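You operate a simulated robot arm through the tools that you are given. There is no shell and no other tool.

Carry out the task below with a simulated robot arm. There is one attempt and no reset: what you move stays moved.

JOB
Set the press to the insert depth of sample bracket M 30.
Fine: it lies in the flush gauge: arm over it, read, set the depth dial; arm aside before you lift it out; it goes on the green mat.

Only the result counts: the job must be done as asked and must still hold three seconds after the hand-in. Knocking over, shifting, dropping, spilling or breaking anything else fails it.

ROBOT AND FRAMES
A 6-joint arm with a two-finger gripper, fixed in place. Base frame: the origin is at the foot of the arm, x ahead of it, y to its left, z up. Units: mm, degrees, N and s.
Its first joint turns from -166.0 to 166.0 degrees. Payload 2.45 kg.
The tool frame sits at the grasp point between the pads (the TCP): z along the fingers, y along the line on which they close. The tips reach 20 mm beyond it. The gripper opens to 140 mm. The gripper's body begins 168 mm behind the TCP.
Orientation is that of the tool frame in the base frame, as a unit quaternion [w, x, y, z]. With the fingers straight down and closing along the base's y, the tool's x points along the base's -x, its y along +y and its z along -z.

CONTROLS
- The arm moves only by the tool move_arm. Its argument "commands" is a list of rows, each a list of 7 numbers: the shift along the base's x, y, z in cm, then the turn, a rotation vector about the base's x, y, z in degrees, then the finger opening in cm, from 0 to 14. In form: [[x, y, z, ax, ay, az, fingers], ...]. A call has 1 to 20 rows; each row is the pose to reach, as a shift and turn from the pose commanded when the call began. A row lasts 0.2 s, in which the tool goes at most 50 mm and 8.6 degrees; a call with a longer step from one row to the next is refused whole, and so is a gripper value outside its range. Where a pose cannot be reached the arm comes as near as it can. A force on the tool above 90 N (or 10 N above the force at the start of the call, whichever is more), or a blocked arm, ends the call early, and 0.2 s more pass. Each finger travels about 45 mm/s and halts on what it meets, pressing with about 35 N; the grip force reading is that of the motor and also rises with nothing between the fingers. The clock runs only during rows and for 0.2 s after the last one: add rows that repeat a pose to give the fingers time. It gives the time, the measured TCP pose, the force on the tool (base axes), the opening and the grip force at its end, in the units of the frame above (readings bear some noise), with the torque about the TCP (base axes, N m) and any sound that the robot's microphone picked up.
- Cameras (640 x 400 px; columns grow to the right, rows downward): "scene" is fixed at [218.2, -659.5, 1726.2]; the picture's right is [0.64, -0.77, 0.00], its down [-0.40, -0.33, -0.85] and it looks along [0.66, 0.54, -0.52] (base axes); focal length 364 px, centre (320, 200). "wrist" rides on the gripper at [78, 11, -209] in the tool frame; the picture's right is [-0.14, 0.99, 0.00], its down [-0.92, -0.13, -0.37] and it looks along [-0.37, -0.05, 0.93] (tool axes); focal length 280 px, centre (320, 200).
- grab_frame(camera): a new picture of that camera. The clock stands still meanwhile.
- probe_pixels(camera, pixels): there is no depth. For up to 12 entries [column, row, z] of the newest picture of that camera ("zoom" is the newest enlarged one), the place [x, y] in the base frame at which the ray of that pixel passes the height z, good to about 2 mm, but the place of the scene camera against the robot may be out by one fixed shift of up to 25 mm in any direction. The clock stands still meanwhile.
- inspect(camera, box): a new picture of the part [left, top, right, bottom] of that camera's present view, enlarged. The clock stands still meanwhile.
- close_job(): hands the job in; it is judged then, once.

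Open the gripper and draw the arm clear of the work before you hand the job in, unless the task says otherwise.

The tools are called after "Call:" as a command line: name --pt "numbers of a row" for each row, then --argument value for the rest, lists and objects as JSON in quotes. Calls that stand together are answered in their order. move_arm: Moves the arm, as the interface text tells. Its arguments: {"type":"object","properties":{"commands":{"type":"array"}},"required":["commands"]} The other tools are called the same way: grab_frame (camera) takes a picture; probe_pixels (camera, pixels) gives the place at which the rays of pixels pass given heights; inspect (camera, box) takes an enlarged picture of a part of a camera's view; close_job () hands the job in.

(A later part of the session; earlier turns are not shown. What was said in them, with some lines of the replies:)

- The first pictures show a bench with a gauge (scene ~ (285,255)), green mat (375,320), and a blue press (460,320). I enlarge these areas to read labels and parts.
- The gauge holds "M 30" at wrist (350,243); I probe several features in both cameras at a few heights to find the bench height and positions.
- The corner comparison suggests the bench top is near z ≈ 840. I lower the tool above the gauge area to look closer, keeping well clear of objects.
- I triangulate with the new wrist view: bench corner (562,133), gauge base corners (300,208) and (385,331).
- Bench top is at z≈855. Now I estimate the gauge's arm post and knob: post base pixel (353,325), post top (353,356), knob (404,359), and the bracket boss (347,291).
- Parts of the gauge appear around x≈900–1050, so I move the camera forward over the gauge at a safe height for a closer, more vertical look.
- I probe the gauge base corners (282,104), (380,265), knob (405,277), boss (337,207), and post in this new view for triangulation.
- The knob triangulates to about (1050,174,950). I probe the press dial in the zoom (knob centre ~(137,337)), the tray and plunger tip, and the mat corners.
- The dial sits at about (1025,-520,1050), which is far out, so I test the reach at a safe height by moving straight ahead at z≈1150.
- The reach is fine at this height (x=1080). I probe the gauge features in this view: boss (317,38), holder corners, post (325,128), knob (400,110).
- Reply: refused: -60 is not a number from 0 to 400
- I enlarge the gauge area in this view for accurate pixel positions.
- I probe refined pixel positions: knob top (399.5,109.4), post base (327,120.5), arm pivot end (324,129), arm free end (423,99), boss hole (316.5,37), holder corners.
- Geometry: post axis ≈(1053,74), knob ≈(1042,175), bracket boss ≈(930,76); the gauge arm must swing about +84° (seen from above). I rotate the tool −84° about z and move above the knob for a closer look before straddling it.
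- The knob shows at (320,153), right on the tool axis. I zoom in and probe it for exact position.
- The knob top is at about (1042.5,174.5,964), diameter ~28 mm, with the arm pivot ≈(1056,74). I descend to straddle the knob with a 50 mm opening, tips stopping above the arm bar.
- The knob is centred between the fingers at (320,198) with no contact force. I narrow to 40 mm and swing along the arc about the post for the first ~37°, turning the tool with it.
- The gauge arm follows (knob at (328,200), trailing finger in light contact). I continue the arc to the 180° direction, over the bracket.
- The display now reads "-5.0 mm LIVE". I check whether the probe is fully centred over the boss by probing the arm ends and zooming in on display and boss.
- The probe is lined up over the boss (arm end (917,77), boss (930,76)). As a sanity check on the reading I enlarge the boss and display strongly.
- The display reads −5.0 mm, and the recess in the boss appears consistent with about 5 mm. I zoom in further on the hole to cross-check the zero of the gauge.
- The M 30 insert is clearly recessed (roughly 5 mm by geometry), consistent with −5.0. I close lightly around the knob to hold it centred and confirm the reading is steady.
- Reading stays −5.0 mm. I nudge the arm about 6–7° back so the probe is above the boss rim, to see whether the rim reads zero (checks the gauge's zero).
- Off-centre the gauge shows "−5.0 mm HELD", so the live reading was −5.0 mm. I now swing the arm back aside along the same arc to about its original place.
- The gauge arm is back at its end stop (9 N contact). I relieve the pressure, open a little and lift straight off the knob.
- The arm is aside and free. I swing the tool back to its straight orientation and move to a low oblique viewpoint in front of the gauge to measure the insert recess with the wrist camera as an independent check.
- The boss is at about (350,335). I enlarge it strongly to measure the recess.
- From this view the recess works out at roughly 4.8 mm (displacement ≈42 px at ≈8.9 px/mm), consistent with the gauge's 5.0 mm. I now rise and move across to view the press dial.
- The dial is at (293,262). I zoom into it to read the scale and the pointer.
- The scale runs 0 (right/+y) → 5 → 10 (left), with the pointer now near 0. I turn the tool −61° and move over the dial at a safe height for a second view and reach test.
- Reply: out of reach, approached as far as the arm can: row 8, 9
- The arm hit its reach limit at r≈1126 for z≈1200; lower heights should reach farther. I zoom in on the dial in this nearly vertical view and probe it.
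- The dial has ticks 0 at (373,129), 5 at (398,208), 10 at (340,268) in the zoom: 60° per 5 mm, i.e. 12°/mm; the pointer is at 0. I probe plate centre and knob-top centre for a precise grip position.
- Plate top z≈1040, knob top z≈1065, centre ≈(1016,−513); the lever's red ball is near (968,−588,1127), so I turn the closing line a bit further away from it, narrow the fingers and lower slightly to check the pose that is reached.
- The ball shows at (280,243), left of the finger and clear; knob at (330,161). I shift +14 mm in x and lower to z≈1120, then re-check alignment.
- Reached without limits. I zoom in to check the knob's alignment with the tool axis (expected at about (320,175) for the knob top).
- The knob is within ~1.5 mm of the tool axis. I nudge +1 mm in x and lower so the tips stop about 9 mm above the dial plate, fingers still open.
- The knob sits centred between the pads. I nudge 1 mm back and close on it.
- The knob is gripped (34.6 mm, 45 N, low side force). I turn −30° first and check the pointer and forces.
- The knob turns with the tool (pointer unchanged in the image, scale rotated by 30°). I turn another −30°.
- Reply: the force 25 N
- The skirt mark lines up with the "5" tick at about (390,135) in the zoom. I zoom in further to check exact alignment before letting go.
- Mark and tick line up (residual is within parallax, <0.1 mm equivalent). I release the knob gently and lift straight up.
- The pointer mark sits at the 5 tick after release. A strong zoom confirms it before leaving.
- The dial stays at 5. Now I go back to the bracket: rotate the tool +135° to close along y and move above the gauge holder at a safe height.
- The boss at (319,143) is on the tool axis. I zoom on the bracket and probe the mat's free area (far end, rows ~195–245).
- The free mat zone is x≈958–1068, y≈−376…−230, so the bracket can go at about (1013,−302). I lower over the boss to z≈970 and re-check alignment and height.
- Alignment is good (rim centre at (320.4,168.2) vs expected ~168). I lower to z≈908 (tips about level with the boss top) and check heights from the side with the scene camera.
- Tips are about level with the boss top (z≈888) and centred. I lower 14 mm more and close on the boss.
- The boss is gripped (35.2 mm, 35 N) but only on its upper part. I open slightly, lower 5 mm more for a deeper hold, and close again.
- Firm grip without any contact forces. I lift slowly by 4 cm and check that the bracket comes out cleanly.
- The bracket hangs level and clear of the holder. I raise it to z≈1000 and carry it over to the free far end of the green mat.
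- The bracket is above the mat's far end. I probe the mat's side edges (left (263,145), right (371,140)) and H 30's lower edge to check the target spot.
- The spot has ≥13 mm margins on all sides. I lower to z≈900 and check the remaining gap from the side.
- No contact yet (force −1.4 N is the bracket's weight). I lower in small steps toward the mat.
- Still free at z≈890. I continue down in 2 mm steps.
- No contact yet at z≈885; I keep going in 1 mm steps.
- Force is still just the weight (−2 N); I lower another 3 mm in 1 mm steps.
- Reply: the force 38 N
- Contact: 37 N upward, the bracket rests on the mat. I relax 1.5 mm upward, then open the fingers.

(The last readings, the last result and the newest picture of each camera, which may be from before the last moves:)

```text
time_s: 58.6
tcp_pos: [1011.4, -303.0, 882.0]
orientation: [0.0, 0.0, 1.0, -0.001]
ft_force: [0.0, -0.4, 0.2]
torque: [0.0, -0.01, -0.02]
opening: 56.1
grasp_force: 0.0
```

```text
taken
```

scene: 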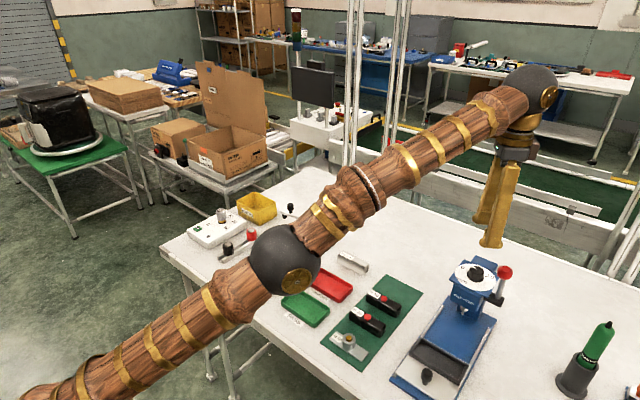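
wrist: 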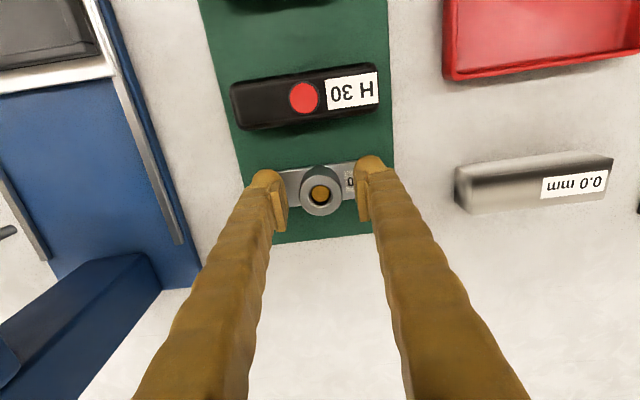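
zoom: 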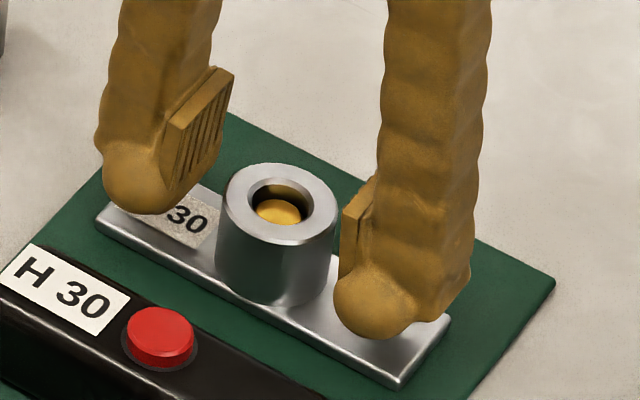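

The bracket rests flat on the mat and the fingers are clear. I lift straight up and retreat toward the robot.

Call:
move_arm --pt "0 0 1 0 0 0 5.6" --pt "0 0 3 0 0 0 5.6" --pt "0 0 7 0 0 0 6" --pt "0 0 11 0 0 0 7" --pt "0 0 15 0 0 0 8" --pt "0 0 19 0 0 0 9" --pt "0 0 23 0 0 0 10" --pt "0 0 27 0 0 0 11" --pt "-4 1 30 0 0 0 12" --pt "-8 2 32 0 0 0 14" --pt "-12 3 33 0 0 0 14" --pt "-16 4 33 0 0 0 14" --pt "-20 5 33 0 0 0 14" --pt "-24 6 33 0 0 0 14" --pt "-24 6 33 0 0 0 14"

Call:
grab_frame --camera "scene"

Call:
grab_frame --camera "wrist"

Call:
inspect --camera "scene" --box '[450, 250, 510, 300]'

Call:
inspect --camera "scene" --box '[320, 260, 430, 370]'

```text
refused: row 9 steps farther than a row can; nothing moved
```

```text
taken
```

scene: 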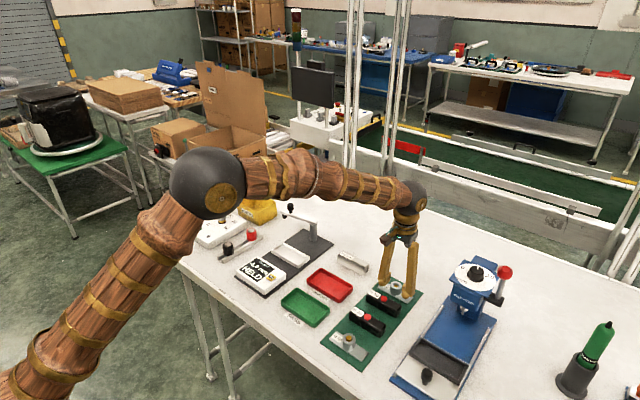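

```text
taken
```

wrist: 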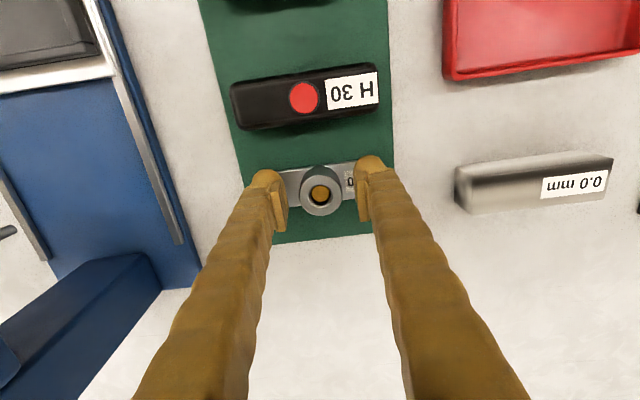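

```text
8.00 times, centred on (480, 275) of scene
```

zoom: 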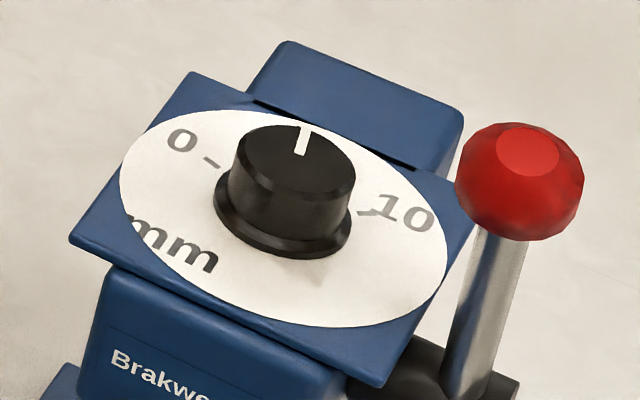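

```text
3.64 times, centred on (375, 315) of scene
```

zoom: 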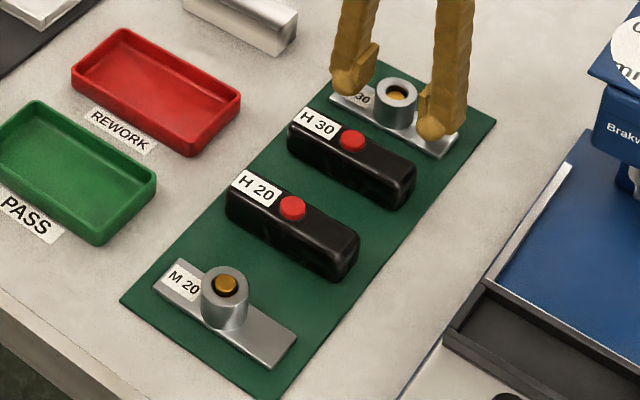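

The retreat was refused because one row stepped too far (nothing moved). I repeat it with smaller steps.

Call:
move_arm --pt "0 0 1 0 0 0 5.6" --pt "0 0 3 0 0 0 5.6" --pt "0 0 6.5 0 0 0 6" --pt "0 0 10 0 0 0 7" --pt "0 0 14 0 0 0 8" --pt "0 0 18 0 0 0 9" --pt "0 0 22 0 0 0 10" --pt "0 0 26 0 0 0 11" --pt "-2 0.5 29 0 0 0 12" --pt "-5 1 32 0 0 0 13" --pt "-9 2 33 0 0 0 14" --pt "-13 3 33 0 0 0 14" --pt "-17 4 33 0 0 0 14" --pt "-21 5 33 0 0 0 14" --pt "-24 6 33 0 0 0 14" --pt "-24 6 33 0 0 0 14"

Call:
grab_frame --camera "scene"

Call:
grab_frame --camera "wrist"

```text
time_s: 62.0
tcp_pos: [773.7, -244.1, 1211.0]
orientation: [0.0, 0.001, 1.0, 0.0]
ft_force: [-0.4, 0.0, 0.8]
torque: [0.02, -0.02, 0.0]
opening: 139.8
grasp_force: 0.2
```

```text
taken
```

scene: 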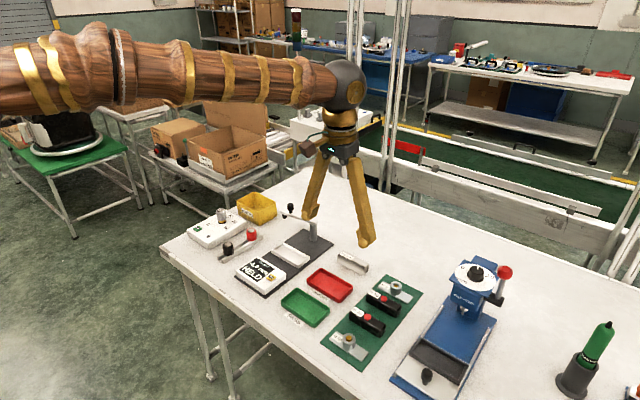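

```text
taken
```

wrist: 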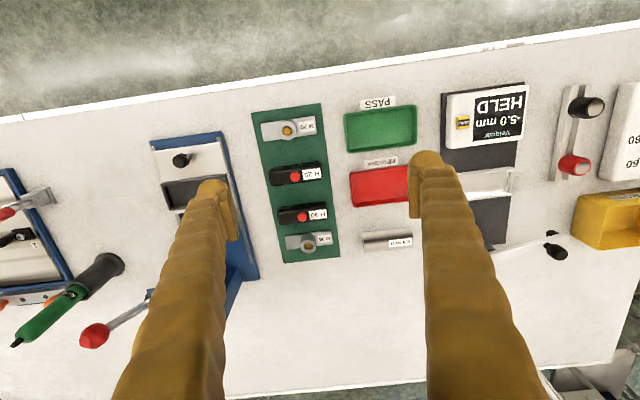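

The bracket lies on the mat. I zoom in on the mat, the dial and the gauge display for a final check.

Call:
inspect --camera "wrist" --box '[245, 90, 355, 280]'

Call:
inspect --camera "scene" --box '[240, 252, 290, 290]'

Call:
inspect --camera "scene" --box '[455, 258, 500, 290]'

Call:
inspect --camera "scene" --box '[320, 265, 430, 370]'

```text
2.11 times, centred on (300, 185) of wrist
```

zoom: 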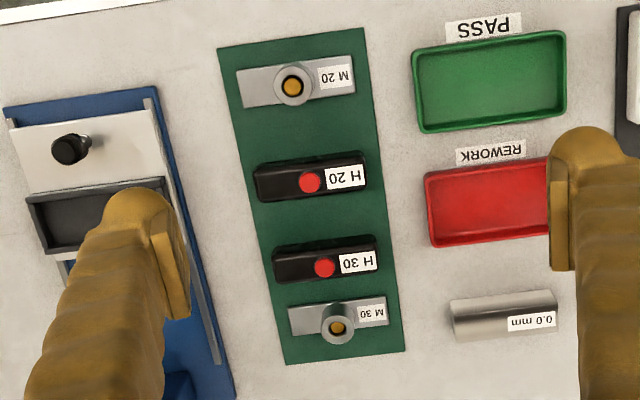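

```text
10.53 times, centred on (265, 271) of scene
```

zoom: 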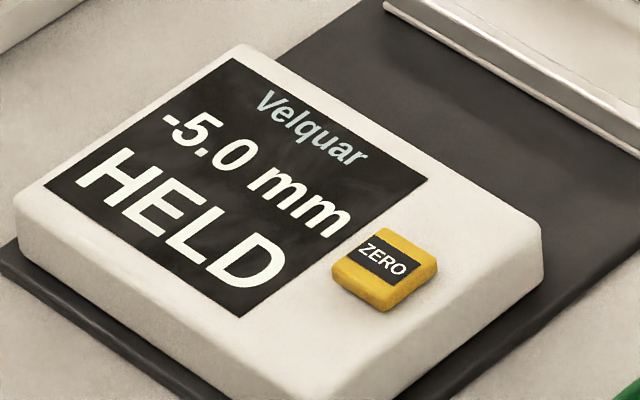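

```text
12.50 times, centred on (478, 274) of scene
```

zoom: 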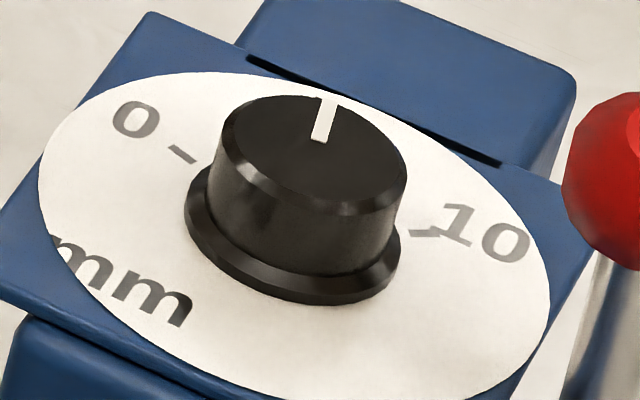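

```text
3.81 times, centred on (375, 318) of scene
```

zoom: 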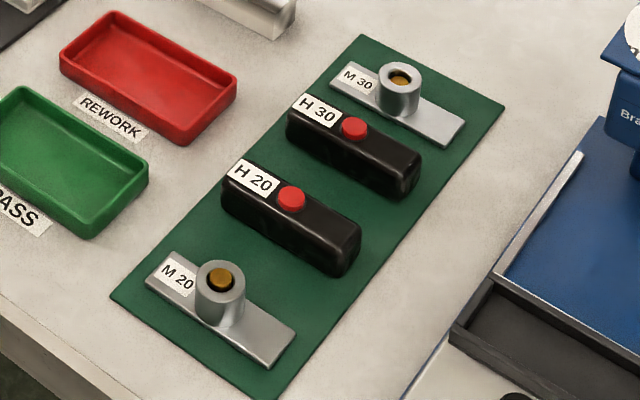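

Everything checks out: dial at 5, M 30 flat on the mat, gauge arm aside. I withdraw the arm further toward its start pose before handing in.

Call:
move_arm --pt "-2 2.5 2 0 0 0 14" --pt "-4 5 4 0 0 0 14" --pt "-6 7.5 6 0 0 0 14" --pt "-8 10 8 0 0 0 14" --pt "-10 12.5 10 0 0 0 14" --pt "-12 15 12 0 0 0 14" --pt "-14 17.5 14 0 0 0 14" --pt "-16 20 16 0 0 0 14" --pt "-18 22.5 18 0 0 0 14" --pt "-20 25 20 0 0 0 14" --pt "-20 25 20 0 0 0 14"

Call:
grab_frame --camera "scene"

```text
time_s: 64.4
tcp_pos: [572.2, 7.4, 1410.6]
orientation: [0.0, 0.0, 1.0, 0.0]
ft_force: [-0.3, -0.6, 0.7]
torque: [0.01, -0.01, -0.01]
opening: 139.9
grasp_force: 0.1
```

```text
taken
```

scene: 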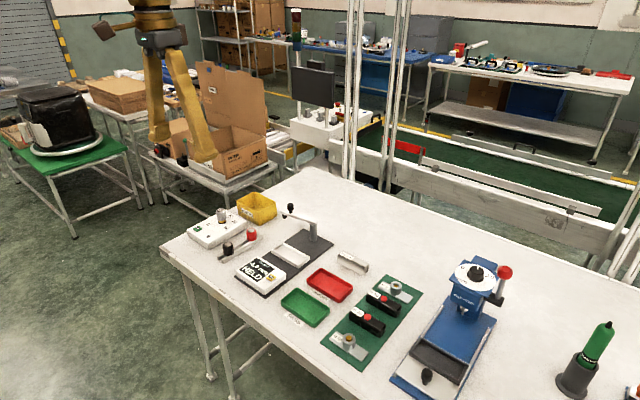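

The scene shows the bracket on the green mat at (396,290), the gauge holder empty with its arm aside, the dial at 5, and the robot clear with the gripper open. I hand the job in.

Call:
close_job

```text
The job is handed in.
```

The press depth dial is set to 5.0 mm, and sample bracket M 30 is lying flat on the far end of the green mat. The job is handed in.

- **Reading:** With the gauge arm over M 30, the flush gauge read −5.0 mm while live, meaning the insert sits 5.0 mm below flush.
- **Gauge zero:** I did not check the zero against the 0.0 mm block, because that would have meant moving it. Rough measurements of the recess from two camera views gave about 4.8 and 5.4 mm, which fits the reading.
- **Dial:** I turned it from 0 to 5; after I let go, its mark lined up with the 5 tick to within about 0.1 mm.
- **Gauge arm:** I swung it back to its stop before lifting the bracket out. The display still shows −5.0 mm, now marked HELD.

The final pictures show nothing else moved, and the robot is back near its starting position with the gripper open.
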